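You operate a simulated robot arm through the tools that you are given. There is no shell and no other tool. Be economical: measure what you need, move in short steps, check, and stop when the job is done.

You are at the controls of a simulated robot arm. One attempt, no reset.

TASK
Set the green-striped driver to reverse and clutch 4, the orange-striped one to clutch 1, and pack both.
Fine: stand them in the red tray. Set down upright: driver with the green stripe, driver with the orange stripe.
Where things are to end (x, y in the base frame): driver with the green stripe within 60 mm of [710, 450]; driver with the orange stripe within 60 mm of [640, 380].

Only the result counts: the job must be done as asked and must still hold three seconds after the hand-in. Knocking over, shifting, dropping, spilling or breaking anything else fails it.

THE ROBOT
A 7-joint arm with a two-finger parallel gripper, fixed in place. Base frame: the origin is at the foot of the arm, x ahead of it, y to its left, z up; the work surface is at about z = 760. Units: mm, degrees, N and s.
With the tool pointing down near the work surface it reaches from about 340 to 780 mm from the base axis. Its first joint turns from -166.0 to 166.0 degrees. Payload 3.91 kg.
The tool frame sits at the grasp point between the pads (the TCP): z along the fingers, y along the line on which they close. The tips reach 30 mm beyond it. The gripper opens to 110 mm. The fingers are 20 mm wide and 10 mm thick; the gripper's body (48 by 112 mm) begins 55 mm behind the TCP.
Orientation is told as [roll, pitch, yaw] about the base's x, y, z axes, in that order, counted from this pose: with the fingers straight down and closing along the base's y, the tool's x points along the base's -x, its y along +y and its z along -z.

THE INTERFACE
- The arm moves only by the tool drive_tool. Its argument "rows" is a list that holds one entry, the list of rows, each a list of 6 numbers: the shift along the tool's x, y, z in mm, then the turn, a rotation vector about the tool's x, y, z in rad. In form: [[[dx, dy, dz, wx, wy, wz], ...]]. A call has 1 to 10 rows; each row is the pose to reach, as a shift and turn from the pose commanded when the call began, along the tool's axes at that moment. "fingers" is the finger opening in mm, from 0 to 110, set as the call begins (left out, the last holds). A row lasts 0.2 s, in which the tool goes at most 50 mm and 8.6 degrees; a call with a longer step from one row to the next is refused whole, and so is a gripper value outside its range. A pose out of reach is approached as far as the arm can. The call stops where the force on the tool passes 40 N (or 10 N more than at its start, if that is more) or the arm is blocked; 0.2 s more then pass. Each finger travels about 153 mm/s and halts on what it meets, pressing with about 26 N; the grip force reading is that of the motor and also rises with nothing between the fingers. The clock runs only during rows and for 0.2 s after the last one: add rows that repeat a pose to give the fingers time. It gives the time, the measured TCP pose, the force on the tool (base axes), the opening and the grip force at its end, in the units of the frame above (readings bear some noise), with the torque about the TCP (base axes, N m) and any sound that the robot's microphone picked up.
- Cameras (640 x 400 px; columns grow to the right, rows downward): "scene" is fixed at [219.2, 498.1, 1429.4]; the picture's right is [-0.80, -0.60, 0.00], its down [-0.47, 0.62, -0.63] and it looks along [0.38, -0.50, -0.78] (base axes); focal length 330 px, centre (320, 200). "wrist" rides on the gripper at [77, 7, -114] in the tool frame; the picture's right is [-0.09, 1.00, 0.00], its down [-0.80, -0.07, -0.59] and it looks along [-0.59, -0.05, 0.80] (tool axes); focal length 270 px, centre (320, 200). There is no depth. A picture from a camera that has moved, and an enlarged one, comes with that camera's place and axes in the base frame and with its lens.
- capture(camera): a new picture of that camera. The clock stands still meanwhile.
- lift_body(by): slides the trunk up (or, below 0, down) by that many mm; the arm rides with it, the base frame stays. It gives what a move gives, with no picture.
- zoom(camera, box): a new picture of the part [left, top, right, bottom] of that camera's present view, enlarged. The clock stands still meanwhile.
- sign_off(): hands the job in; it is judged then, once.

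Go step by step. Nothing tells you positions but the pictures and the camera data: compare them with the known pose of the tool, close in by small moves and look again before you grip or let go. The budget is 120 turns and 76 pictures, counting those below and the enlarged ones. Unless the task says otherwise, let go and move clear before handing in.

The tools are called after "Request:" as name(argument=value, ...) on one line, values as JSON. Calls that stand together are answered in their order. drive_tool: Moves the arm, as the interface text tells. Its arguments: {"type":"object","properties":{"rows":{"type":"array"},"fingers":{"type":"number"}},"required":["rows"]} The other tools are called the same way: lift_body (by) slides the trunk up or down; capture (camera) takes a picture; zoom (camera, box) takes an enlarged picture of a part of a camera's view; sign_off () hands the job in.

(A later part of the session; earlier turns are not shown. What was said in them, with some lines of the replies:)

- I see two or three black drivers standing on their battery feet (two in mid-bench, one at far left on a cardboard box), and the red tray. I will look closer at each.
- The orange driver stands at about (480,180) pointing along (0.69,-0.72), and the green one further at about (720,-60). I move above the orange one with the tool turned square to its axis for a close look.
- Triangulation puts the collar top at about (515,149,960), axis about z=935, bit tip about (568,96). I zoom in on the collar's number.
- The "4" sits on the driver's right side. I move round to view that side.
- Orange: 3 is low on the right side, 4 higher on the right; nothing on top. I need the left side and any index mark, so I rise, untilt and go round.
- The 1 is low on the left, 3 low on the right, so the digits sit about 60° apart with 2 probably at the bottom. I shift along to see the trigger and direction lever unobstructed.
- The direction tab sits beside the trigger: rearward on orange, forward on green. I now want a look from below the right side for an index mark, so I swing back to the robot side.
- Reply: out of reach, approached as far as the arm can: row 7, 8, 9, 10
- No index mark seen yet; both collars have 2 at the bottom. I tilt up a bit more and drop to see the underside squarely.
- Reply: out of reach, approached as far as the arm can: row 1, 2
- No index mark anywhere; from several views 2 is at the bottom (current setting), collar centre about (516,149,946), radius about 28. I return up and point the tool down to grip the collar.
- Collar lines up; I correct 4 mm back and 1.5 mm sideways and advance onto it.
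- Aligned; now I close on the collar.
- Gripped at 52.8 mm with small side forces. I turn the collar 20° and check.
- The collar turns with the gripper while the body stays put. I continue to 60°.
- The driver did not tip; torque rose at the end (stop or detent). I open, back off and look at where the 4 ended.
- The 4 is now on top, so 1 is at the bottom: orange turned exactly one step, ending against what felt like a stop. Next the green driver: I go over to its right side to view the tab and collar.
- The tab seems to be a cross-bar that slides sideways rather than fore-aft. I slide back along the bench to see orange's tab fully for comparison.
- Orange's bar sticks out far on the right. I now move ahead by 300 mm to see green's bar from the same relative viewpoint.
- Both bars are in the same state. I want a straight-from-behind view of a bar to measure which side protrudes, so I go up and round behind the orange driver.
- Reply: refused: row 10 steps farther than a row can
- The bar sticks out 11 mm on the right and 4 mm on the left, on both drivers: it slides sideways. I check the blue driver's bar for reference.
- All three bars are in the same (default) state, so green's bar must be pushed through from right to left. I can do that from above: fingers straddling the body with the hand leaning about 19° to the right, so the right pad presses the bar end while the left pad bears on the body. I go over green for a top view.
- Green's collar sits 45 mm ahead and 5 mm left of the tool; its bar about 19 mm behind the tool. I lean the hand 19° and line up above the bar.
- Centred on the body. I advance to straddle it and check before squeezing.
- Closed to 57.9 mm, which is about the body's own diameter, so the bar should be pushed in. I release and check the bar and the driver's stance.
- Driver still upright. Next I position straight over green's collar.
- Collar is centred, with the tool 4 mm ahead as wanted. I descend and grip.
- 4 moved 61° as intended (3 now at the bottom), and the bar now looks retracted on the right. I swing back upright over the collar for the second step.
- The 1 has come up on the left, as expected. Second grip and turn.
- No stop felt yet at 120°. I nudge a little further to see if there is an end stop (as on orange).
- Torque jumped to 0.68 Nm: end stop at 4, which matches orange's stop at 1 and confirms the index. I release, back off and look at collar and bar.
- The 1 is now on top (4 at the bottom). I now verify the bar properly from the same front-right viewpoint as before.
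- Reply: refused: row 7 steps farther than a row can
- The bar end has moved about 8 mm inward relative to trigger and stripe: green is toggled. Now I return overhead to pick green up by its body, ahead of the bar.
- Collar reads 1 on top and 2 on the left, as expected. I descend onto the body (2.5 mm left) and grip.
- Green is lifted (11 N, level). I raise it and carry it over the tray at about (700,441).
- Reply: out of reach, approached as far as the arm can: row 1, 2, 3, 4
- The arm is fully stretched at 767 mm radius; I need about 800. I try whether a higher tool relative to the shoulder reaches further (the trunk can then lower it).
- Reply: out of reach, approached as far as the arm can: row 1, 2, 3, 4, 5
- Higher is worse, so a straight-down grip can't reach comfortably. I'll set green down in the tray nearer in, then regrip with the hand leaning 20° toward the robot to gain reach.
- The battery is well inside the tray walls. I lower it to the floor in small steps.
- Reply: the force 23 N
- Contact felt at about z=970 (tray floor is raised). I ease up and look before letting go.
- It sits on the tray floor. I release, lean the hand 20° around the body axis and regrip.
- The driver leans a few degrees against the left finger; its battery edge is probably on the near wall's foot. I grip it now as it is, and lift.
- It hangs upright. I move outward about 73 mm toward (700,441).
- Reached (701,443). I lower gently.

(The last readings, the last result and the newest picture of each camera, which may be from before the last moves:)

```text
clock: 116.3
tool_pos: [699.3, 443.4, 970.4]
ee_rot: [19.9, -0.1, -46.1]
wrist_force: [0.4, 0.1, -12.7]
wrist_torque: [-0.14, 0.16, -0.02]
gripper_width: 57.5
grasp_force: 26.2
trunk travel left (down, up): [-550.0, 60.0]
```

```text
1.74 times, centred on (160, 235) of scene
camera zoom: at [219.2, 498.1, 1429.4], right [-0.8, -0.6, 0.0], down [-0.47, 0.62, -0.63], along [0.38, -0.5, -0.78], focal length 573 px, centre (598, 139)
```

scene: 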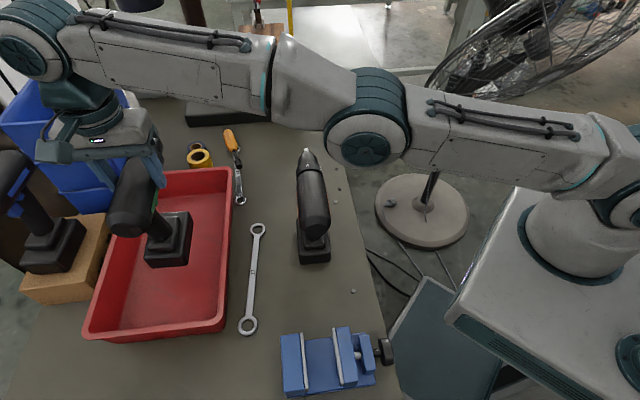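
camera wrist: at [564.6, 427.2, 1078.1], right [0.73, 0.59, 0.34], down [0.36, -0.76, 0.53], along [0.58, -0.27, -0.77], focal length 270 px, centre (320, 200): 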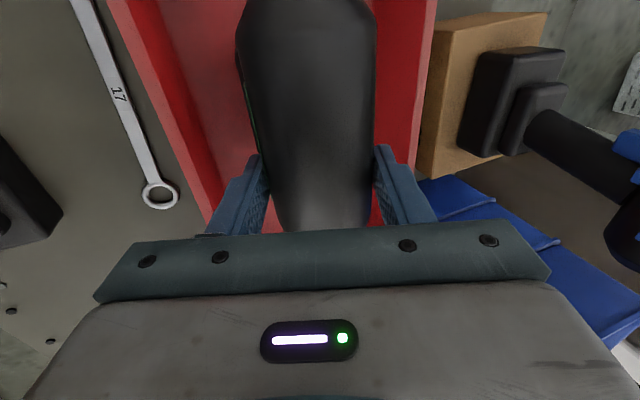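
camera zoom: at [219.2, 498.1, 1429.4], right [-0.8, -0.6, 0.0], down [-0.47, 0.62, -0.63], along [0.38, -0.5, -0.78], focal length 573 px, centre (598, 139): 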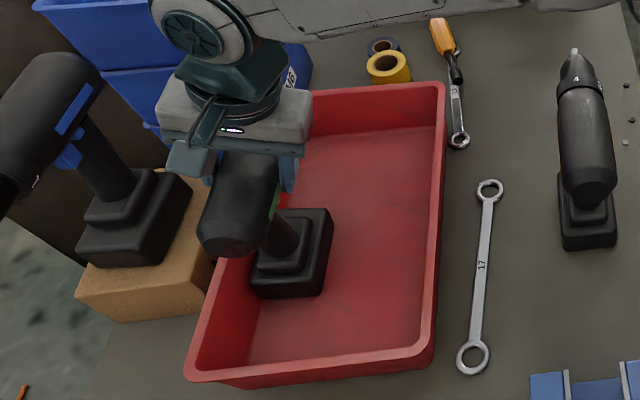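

Placement looks clear of the far wall. I keep lowering in small steps until the weight comes off.

Request:
drive_tool(rows=[[[0, -0.7, 1.9, 0, 0, 0], [0, -1.4, 3.8, 0, 0, 0]]])

Request:
drive_tool(rows=[[[0, -0.7, 1.9, 0, 0, 0], [0, -1.4, 3.8, 0, 0, 0]]])

```text
clock: 116.9
tool_pos: [699.8, 442.6, 969.3]
ee_rot: [20.0, 0.0, -46.0]
wrist_force: [0.3, -1.1, -2.9]
wrist_torque: [-0.1, 0.47, 0.02]
gripper_width: 57.8
grasp_force: 26.4
trunk travel left (down, up): [-550.0, 60.0]
```

```text
clock: 117.5
tool_pos: [698.2, 440.9, 968.4]
ee_rot: [20.5, -0.2, -45.9]
wrist_force: [2.6, 1.8, 17.1]
wrist_torque: [0.25, 0.26, 0.04]
gripper_width: 57.6
grasp_force: 26.0
trunk travel left (down, up): [-550.0, 60.0]
```

Request:
drive_tool(rows=[[[0, 1, -2.5, 0, 0, 0]]])

Request:
drive_tool(rows=[[[0, 0, 0, 0, 0, 0], [0, 0, 0, 0, 0, 0]]], fingers=64)

Request:
capture(camera="wrist")

```text
clock: 117.9
tool_pos: [698.9, 441.5, 968.2]
ee_rot: [20.3, -0.1, -45.9]
wrist_force: [3.7, 0.4, 16.7]
wrist_torque: [0.05, -0.11, 0.02]
gripper_width: 57.4
grasp_force: 25.6
trunk travel left (down, up): [-550.0, 60.0]
```

```text
clock: 118.5
tool_pos: [698.2, 443.9, 964.6]
ee_rot: [19.9, -0.1, -46.1]
wrist_force: [2.6, 1.4, -0.9]
wrist_torque: [0.0, 0.01, 0.0]
gripper_width: 64.8
grasp_force: 0.7
trunk travel left (down, up): [-550.0, 60.0]
```

```text
10 pictures are left
camera wrist: at [621.3, 475.7, 1075.2], right [0.73, 0.59, 0.34], down [0.36, -0.76, 0.53], along [0.57, -0.27, -0.77], focal length 270 px, centre (320, 200)
```

wrist: 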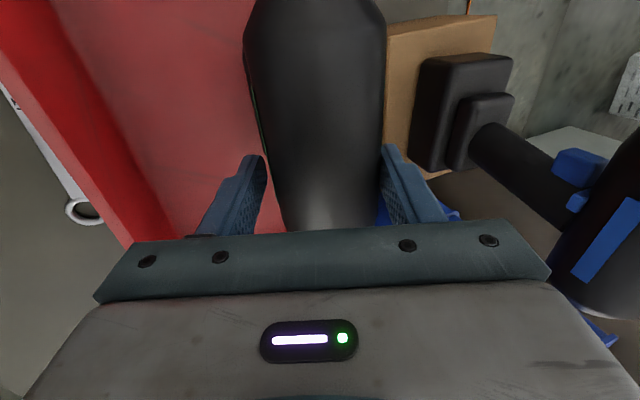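

Ten pictures remain, so I'll be sparing. I open further in steps, watching the side force to see whether the driver settles on its own.

Request:
drive_tool(rows=[[[0, 0, 0, 0, 0, 0], [0, 0, 0, 0, 0, 0]]], fingers=76)

Request:
drive_tool(rows=[[[0, 0, 0, 0, 0, 0], [0, 0, 0, 0, 0, 0], [0, 0, 0, 0, 0, 0]]], fingers=90)

Request:
capture(camera="wrist")

```text
clock: 119.1
tool_pos: [698.8, 443.8, 967.1]
ee_rot: [19.9, -0.1, -46.0]
wrist_force: [0.6, 1.8, 0.0]
wrist_torque: [-0.02, -0.01, 0.01]
gripper_width: 77.1
grasp_force: 1.0
trunk travel left (down, up): [-550.0, 60.0]
```

```text
clock: 119.9
tool_pos: [698.1, 443.1, 966.6]
ee_rot: [20.0, 0.0, -46.0]
wrist_force: [1.9, 2.3, 1.6]
wrist_torque: [0.07, -0.01, 0.0]
gripper_width: 91.2
grasp_force: 1.3
trunk travel left (down, up): [-550.0, 60.0]
```

```text
9 pictures are left
camera wrist: at [621.5, 475.4, 1076.2], right [0.73, 0.59, 0.34], down [0.36, -0.76, 0.53], along [0.57, -0.27, -0.77], focal length 270 px, centre (320, 200)
```

wrist: 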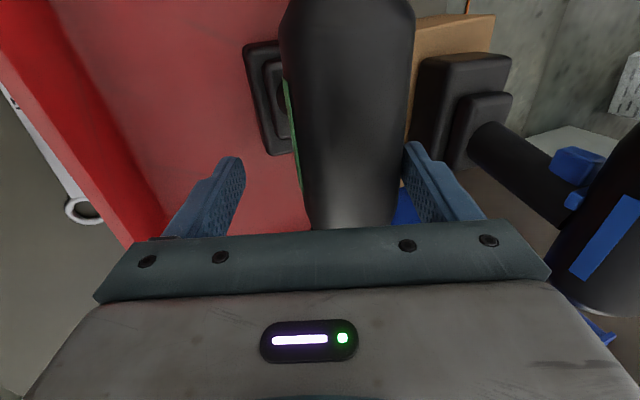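

The body keeps following the left finger. I look from the scene camera to see how it stands.

Request:
zoom(camera="scene", box=[90, 180, 210, 320])

```text
2.86 times, centred on (150, 250) of scene
camera zoom: at [219.2, 498.1, 1429.4], right [-0.8, -0.6, 0.0], down [-0.47, 0.62, -0.63], along [0.38, -0.5, -0.78], focal length 942 px, centre (806, 57)
```

zoom: 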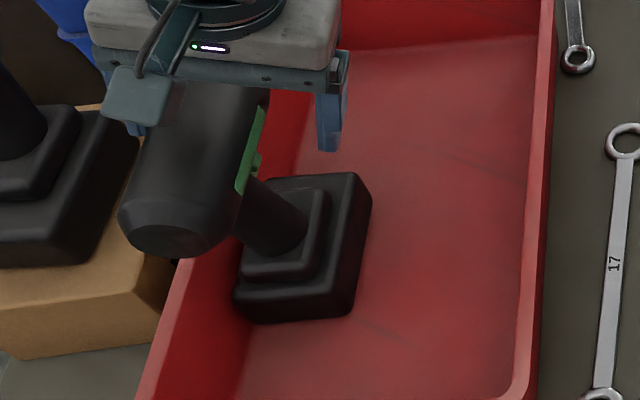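

The battery (about h=840) lies left of the tool: the driver was held tilted slightly, and is trying to rock upright against the left finger. I let it rock over gently by opening fully and following leftward.

Request:
drive_tool(rows=[[[0, 0, 0, 0, 0, 0], [0, 0, 0, 0, 0, 0], [0, 0, 0, 0, 0, 0]]], fingers=110)

Request:
drive_tool(rows=[[[0, 3, 1, 0, 0, 0], [0, 6, 2, 0, 0, 0], [0, 6, 2, 0, 0, 0]]])

Request:
capture(camera="wrist")

```text
clock: 120.7
tool_pos: [698.5, 443.3, 965.7]
ee_rot: [19.9, 0.0, -46.0]
wrist_force: [0.0, 0.1, -1.0]
wrist_torque: [-0.03, 0.02, 0.0]
gripper_width: 110.0
grasp_force: 0.0
trunk travel left (down, up): [-550.0, 60.0]
```

```text
clock: 121.5
tool_pos: [702.8, 446.8, 966.1]
ee_rot: [20.0, 0.1, -46.0]
wrist_force: [1.5, 0.6, -0.4]
wrist_torque: [0.0, -0.03, -0.06]
gripper_width: 109.8
grasp_force: 0.0
trunk travel left (down, up): [-550.0, 60.0]
```

```text
7 pictures are left
camera wrist: at [625.8, 479.9, 1076.5], right [0.73, 0.59, 0.34], down [0.36, -0.76, 0.53], along [0.57, -0.27, -0.77], focal length 270 px, centre (320, 200)
```

wrist: 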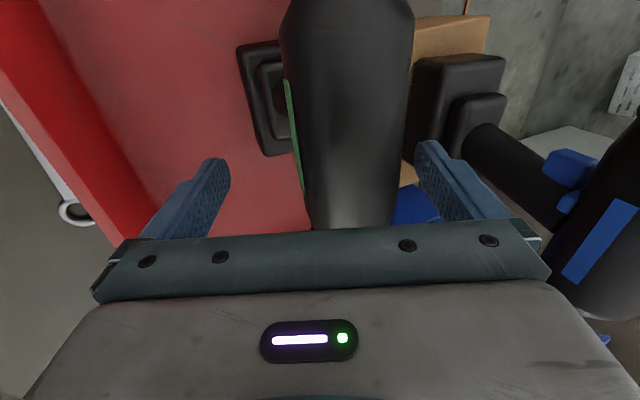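

Now it stands free (zero force), body at about h=831, i.e. around (715,455). I back out along the tool axis.

Request:
drive_tool(rows=[[[0, 0, -15, 0, 0, 0], [0, 0, -40, 0, 0, 0], [0, 0, -75, 0, 0, 0], [0, 0, -115, 0, 0, 0]]])

Request:
zoom(camera="scene", box=[70, 150, 230, 320])

```text
clock: 122.5
tool_pos: [675.6, 420.9, 1073.8]
ee_rot: [20.1, -0.1, -46.0]
wrist_force: [-0.2, 0.1, 0.3]
wrist_torque: [0.0, 0.0, 0.02]
gripper_width: 109.9
grasp_force: 0.0
trunk travel left (down, up): [-550.0, 60.0]
```

```text
2.35 times, centred on (150, 235) of scene
camera zoom: at [219.2, 498.1, 1429.4], right [-0.8, -0.6, 0.0], down [-0.47, 0.62, -0.63], along [0.38, -0.5, -0.78], focal length 776 px, centre (720, 118)
```

zoom: 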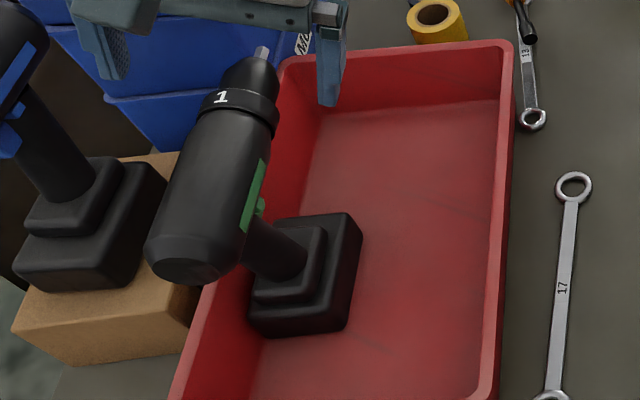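

Green stands in the tray with 1 on top. Now I go back over the orange driver, uprighting the hand on the way.

Request:
drive_tool(rows=[[[-2, -15, -35, 0, 0, 0], [-6, -45, -60, 0.05, 0, 0], [-10, -75, -72, 0.1, 0, 0], [-15, -105, -85, 0.16, 0, 0], [-20, -137, -98, 0.22, 0, 0], [-26, -170, -110, 0.28, 0, 0], [-32, -205, -122, 0.35, 0, 0], [-37, -235, -133, 0.35, 0, 0], [-41, -260, -142, 0.35, 0, 0], [-41.5, -270, -146, 0.35, 0, 0]]])

Request:
drive_tool(rows=[[[0, 0, 25, 0, 0, 0], [0, 0, 55, 0, 0, 0]]])

Request:
capture(camera="wrist")

```text
clock: 124.7
tool_pos: [484.3, 179.3, 1118.1]
ee_rot: [0.0, 0.0, -46.0]
wrist_force: [-0.1, -0.4, 0.3]
wrist_torque: [-0.02, 0.0, 0.01]
gripper_width: 110.0
grasp_force: 0.1
trunk travel left (down, up): [-550.0, 60.0]
```

```text
clock: 125.3
tool_pos: [485.8, 179.0, 1063.8]
ee_rot: [0.1, -0.1, -46.0]
wrist_force: [0.0, -0.3, -0.3]
wrist_torque: [-0.02, 0.02, 0.01]
gripper_width: 110.3
grasp_force: 0.1
trunk travel left (down, up): [-550.0, 60.0]
```

```text
5 pictures are left
camera wrist: at [437.0, 240.0, 1179.1], right [0.78, 0.63, 0.0], down [0.51, -0.62, 0.59], along [0.37, -0.46, -0.8], focal length 270 px, centre (320, 200)
```

wrist: 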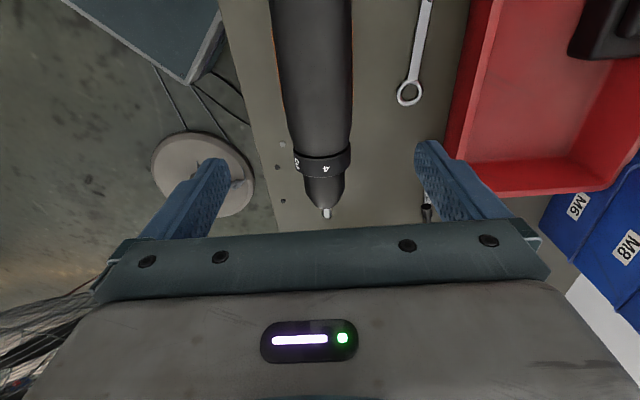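

Aligned laterally; I shift back 8 mm and descend to grip the body.

Request:
drive_tool(rows=[[[8, 0, 30, 0, 0, 0], [8, 0, 65, 0, 0, 0], [8, 0, 95, 0, 0, 0], [8, 0, 112.5, 0, 0, 0]]])

Request:
drive_tool(rows=[[[0, 0, 0, 0, 0, 0], [0, 0, 0, 0, 0, 0], [0, 0, 0, 0, 0, 0]]], fingers=45)

Request:
drive_tool(rows=[[[0, 0, -5, 0, 0, 0], [0, 0, -12, 0, 0, 0], [0, 0, -22, 0, 0, 0], [0, 0, -36, 0, 0, 0], [0, 0, -52, 0, 0, 0], [0, 0, -70, 0, 0, 0], [0, 0, -86, 0, 0, 0], [0, 0, -98, 0, 0, 0], [0, 0, -105, 0, 0, 0], [0, 0, -108, 0, 0, 0]]])

```text
clock: 126.3
tool_pos: [480.6, 184.0, 950.7]
ee_rot: [0.0, 0.0, -46.0]
wrist_force: [-0.3, -0.4, 0.9]
wrist_torque: [-0.01, 0.01, 0.03]
gripper_width: 109.7
grasp_force: 0.2
trunk travel left (down, up): [-550.0, 60.0]
```

```text
clock: 127.1
tool_pos: [480.1, 184.8, 950.8]
ee_rot: [0.1, -0.1, -45.9]
wrist_force: [-0.8, -0.1, 0.1]
wrist_torque: [0.2, -0.09, -0.24]
gripper_width: 57.6
grasp_force: 25.6
trunk travel left (down, up): [-550.0, 60.0]
```

```text
clock: 129.3
tool_pos: [480.0, 183.8, 1059.6]
ee_rot: [-0.2, -0.1, -46.0]
wrist_force: [0.5, -0.2, -13.4]
wrist_torque: [-0.09, -0.01, -0.14]
gripper_width: 57.4
grasp_force: 26.2
trunk travel left (down, up): [-550.0, 60.0]
```

Lifted level. I carry it slowly (to avoid swing) to about (648,389) over the tray.

Request:
drive_tool(rows=[[[0.6, 5, 0, 0, 0, 0], [1.9, 16, 0, 0, 0, 0], [3.8, 33, 0, 0, 0, 0], [6.2, 53, 0, 0, 0, 0], [8.5, 73, 0, 0, 0, 0], [10.8, 93, 0, 0, 0, 0], [12.8, 110, 0, 0, 0, 0], [14.1, 121, 0, 0, 0, 0], [14.8, 127, 0, 0, 0, 0], [15.1, 130, 0, 0, 0, 0]]])

Request:
drive_tool(rows=[[[0.6, 5, 0, 0, 0, 0], [1.9, 16, 0, 0, 0, 0], [3.8, 33, 0, 0, 0, 0], [6.2, 53, 0, 0, 0, 0], [8.5, 73, 0, 0, 0, 0], [10.8, 93, 0, 0, 0, 0], [12.8, 110, 0, 0, 0, 0], [14.1, 121, 0, 0, 0, 0], [14.8, 127, 0, 0, 0, 0], [15.1, 130, 0, 0, 0, 0]]])

Request:
capture(camera="scene")

```text
clock: 131.5
tool_pos: [563.8, 286.4, 1059.1]
ee_rot: [-0.1, -0.1, -46.0]
wrist_force: [0.2, -0.4, -12.7]
wrist_torque: [-0.11, 0.03, 0.0]
gripper_width: 57.4
grasp_force: 26.2
trunk travel left (down, up): [-550.0, 60.0]
```

```text
clock: 133.7
tool_pos: [646.9, 386.8, 1058.6]
ee_rot: [-0.2, -0.1, -46.0]
wrist_force: [-0.4, 0.5, -12.4]
wrist_torque: [-0.08, 0.02, 0.03]
gripper_width: 57.8
grasp_force: 25.8
trunk travel left (down, up): [-550.0, 60.0]
```

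```text
4 pictures are left
```

scene: 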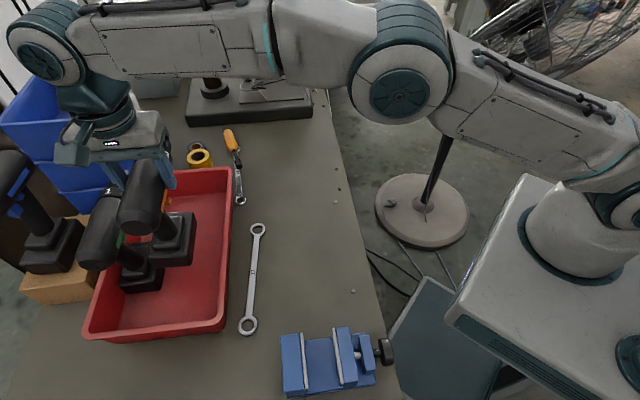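

The wrist torque suggests the orange battery hangs about 3.5° to the left; I counter-rotate that much and lower.

Request:
drive_tool(rows=[[[0, 0, 6, 0.03, 0, 0], [0, 0, 18, 0.06, 0, 0], [0, 0, 36, 0.06, 0, 0], [0, 0, 54, 0.06, 0, 0], [0, 0, 70, 0.06, 0, 0], [0, 0, 80, 0.06, 0, 0], [0, 0, 85, 0.06, 0, 0]]])

Request:
drive_tool(rows=[[[0, 0, 2, 0, 0, 0], [0, 0, 3, 0, 0, 0]]])

```text
clock: 135.3
tool_pos: [647.2, 388.0, 972.5]
ee_rot: [-3.5, 0.0, -46.0]
wrist_force: [-0.3, 0.1, -12.4]
wrist_torque: [-0.05, -0.01, -0.03]
gripper_width: 57.3
grasp_force: 26.1
trunk travel left (down, up): [-550.0, 60.0]
```

```text
clock: 135.9
tool_pos: [647.3, 387.4, 969.9]
ee_rot: [-3.4, 0.0, -46.0]
wrist_force: [0.0, 0.1, -11.5]
wrist_torque: [-0.07, 0.04, 0.02]
gripper_width: 57.4
grasp_force: 25.6
trunk travel left (down, up): [-550.0, 60.0]
```

Request:
drive_tool(rows=[[[0, 0, 2, 0, 0, 0], [0, 0, 3, 0, 0, 0]]])

Request:
drive_tool(rows=[[[0, 0, 1, 0, 0, 0], [0, 0, 2, 0, 0, 0]]])

```text
clock: 136.5
tool_pos: [645.5, 387.1, 969.9]
ee_rot: [-3.2, -0.1, -45.9]
wrist_force: [2.4, 0.0, 1.6]
wrist_torque: [0.25, 0.37, -0.06]
gripper_width: 57.5
grasp_force: 25.9
trunk travel left (down, up): [-550.0, 60.0]
```

```text
clock: 137.1
tool_pos: [646.5, 385.7, 968.8]
ee_rot: [-3.3, -0.2, -46.1]
wrist_force: [5.5, -2.3, 15.2]
wrist_torque: [0.13, 0.34, -0.06]
gripper_width: 57.6
grasp_force: 26.0
trunk travel left (down, up): [-550.0, 60.0]
```

Contact made; I ease the pressure and open in steps, watching side force.

Request:
drive_tool(rows=[[[0, 0, -2, 0, 0, 0]]])

Request:
drive_tool(rows=[[[0, 0, 0, 0, 0, 0], [0, 0, 0, 0, 0, 0]]], fingers=64)

Request:
drive_tool(rows=[[[0, 0, 0, 0, 0, 0], [0, 0, 0, 0, 0, 0]]], fingers=74)

```text
clock: 137.5
tool_pos: [645.5, 384.5, 968.8]
ee_rot: [-3.5, -0.1, -46.0]
wrist_force: [7.0, -3.6, 9.6]
wrist_torque: [-0.29, -0.08, 0.05]
gripper_width: 57.4
grasp_force: 25.6
trunk travel left (down, up): [-550.0, 60.0]
```

```text
clock: 138.1
tool_pos: [645.1, 387.6, 967.1]
ee_rot: [-3.4, 0.0, -45.9]
wrist_force: [1.7, 2.9, -0.7]
wrist_torque: [0.11, -0.03, 0.08]
gripper_width: 65.1
grasp_force: 0.7
trunk travel left (down, up): [-550.0, 60.0]
```

```text
clock: 138.7
tool_pos: [645.0, 386.9, 968.3]
ee_rot: [-3.5, 0.0, -46.1]
wrist_force: [1.5, 1.2, -1.0]
wrist_torque: [-0.03, -0.04, -0.04]
gripper_width: 74.9
grasp_force: 0.9
trunk travel left (down, up): [-550.0, 60.0]
```

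Request:
drive_tool(rows=[[[0, 0, 0, 0, 0, 0], [0, 0, 0, 0, 0, 0]]], fingers=86)

Request:
capture(camera="wrist")

```text
clock: 139.3
tool_pos: [645.7, 387.3, 968.1]
ee_rot: [-3.5, 0.0, -45.9]
wrist_force: [0.2, 0.3, -0.3]
wrist_torque: [-0.01, 0.01, -0.03]
gripper_width: 86.2
grasp_force: 0.0
trunk travel left (down, up): [-550.0, 60.0]
```

```text
3 pictures are left
camera wrist: at [601.4, 452.0, 1083.0], right [0.78, 0.63, -0.06], down [0.53, -0.6, 0.6], along [0.34, -0.5, -0.8], focal length 270 px, centre (320, 200)
```

wrist: 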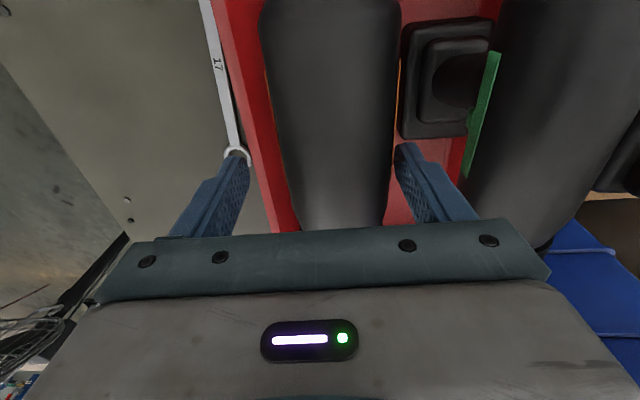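

The side force is zero: orange stands on its own at about h=747. I open a touch more and withdraw straight up.

Request:
drive_tool(rows=[[[0, 0, 0, 0, 0, 0], [0, 0, 0, 0, 0, 0], [0, -0.6, -10, 0, 0, 0], [0, -1.8, -30, 0, 0, 0], [0, -3.6, -60, 0, 0, 0], [0, -6, -100, 0, 0, 0], [0, -8.5, -140, 0, 0, 0]]], fingers=91)

Request:
zoom(camera="scene", box=[70, 150, 250, 340])

```text
clock: 140.9
tool_pos: [634.1, 379.2, 1106.0]
ee_rot: [-3.4, -0.1, -46.0]
wrist_force: [-1.6, -0.6, 0.0]
wrist_torque: [-0.01, -0.02, 0.02]
gripper_width: 91.0
grasp_force: 0.0
out of reach, approached as far as the arm can: row 7
trunk travel left (down, up): [-550.0, 60.0]
```

```text
2.11 times, centred on (160, 245) of scene
camera zoom: at [219.2, 498.1, 1429.4], right [-0.8, -0.6, 0.0], down [-0.47, 0.62, -0.63], along [0.38, -0.5, -0.78], focal length 694 px, centre (657, 105)
```

zoom: 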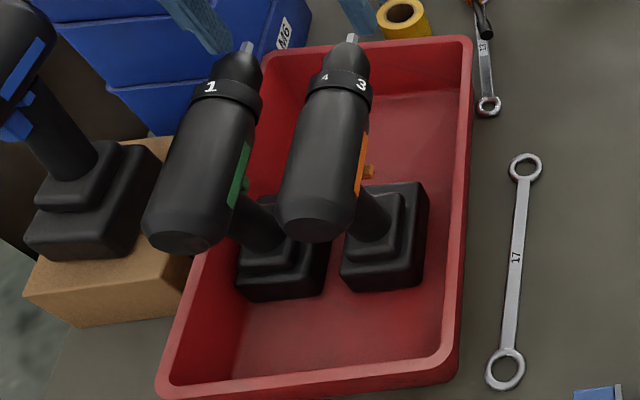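

Both drivers stand in the tray with matching attitudes: green reads 1 on top (4 at the index), orange reads 4 on top (1 at the index). I move the hand clear and hand in.

Request:
drive_tool(rows=[[[0, -30, 0, 0, 0, 0], [0, -70, 0, 0, 0, 0], [0, -110, 0, 0, 0, 0], [0, -150, 0, 0, 0, 0]]])

Request:
capture(camera="scene")

```text
clock: 141.9
tool_pos: [528.9, 275.4, 1116.5]
ee_rot: [-3.4, -0.1, -46.0]
wrist_force: [-0.9, -0.2, -0.1]
wrist_torque: [0.0, -0.02, -0.01]
gripper_width: 91.3
grasp_force: 0.1
trunk travel left (down, up): [-550.0, 60.0]
```

```text
1 pictures are left
```

scene: 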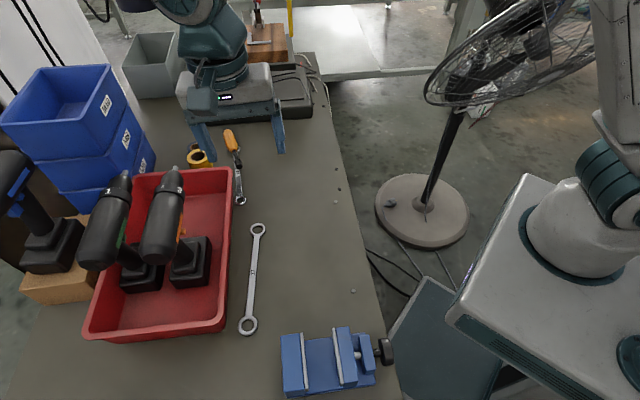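

Both drivers stand steadily in the red tray, the hand is clear, and nothing else has moved. I hand the job in.

Request:
sign_off()

```text
The job is handed in.
```

I set both drivers and stood them in the red tray, and the job is handed in. Two of the settings rest on inference, because the drivers have no index or direction marks.

- **Green driver:** It stands at about (720, 455), within the 60 mm allowed. Its clutch is against the end stop with 4 at the bottom, and I pushed its direction bar through from right to left.
- **Orange driver:** It stands at about (655, 393), also within 60 mm. Its clutch is at the other end of the range, with 1 at the bottom. I left its direction bar alone.
- **Clutch numbers:** I took the bottom of the collar as the reading position. The end stops I felt match that: green stopped two steps up from the start, and orange resisted after one step down.
- **Reverse:** All three drivers started with the bar in the same position, so I took that as forward and moved green's to the other side. On many real drills a bar sticking out on the right means reverse, so this is the setting I am least sure of.
- **Green's stance:** Its battery sits close to the far wall of the tray, and some of my measurements suggested a tilt of about 5 degrees. It looked level with the orange one in the last close-up and stood without moving.
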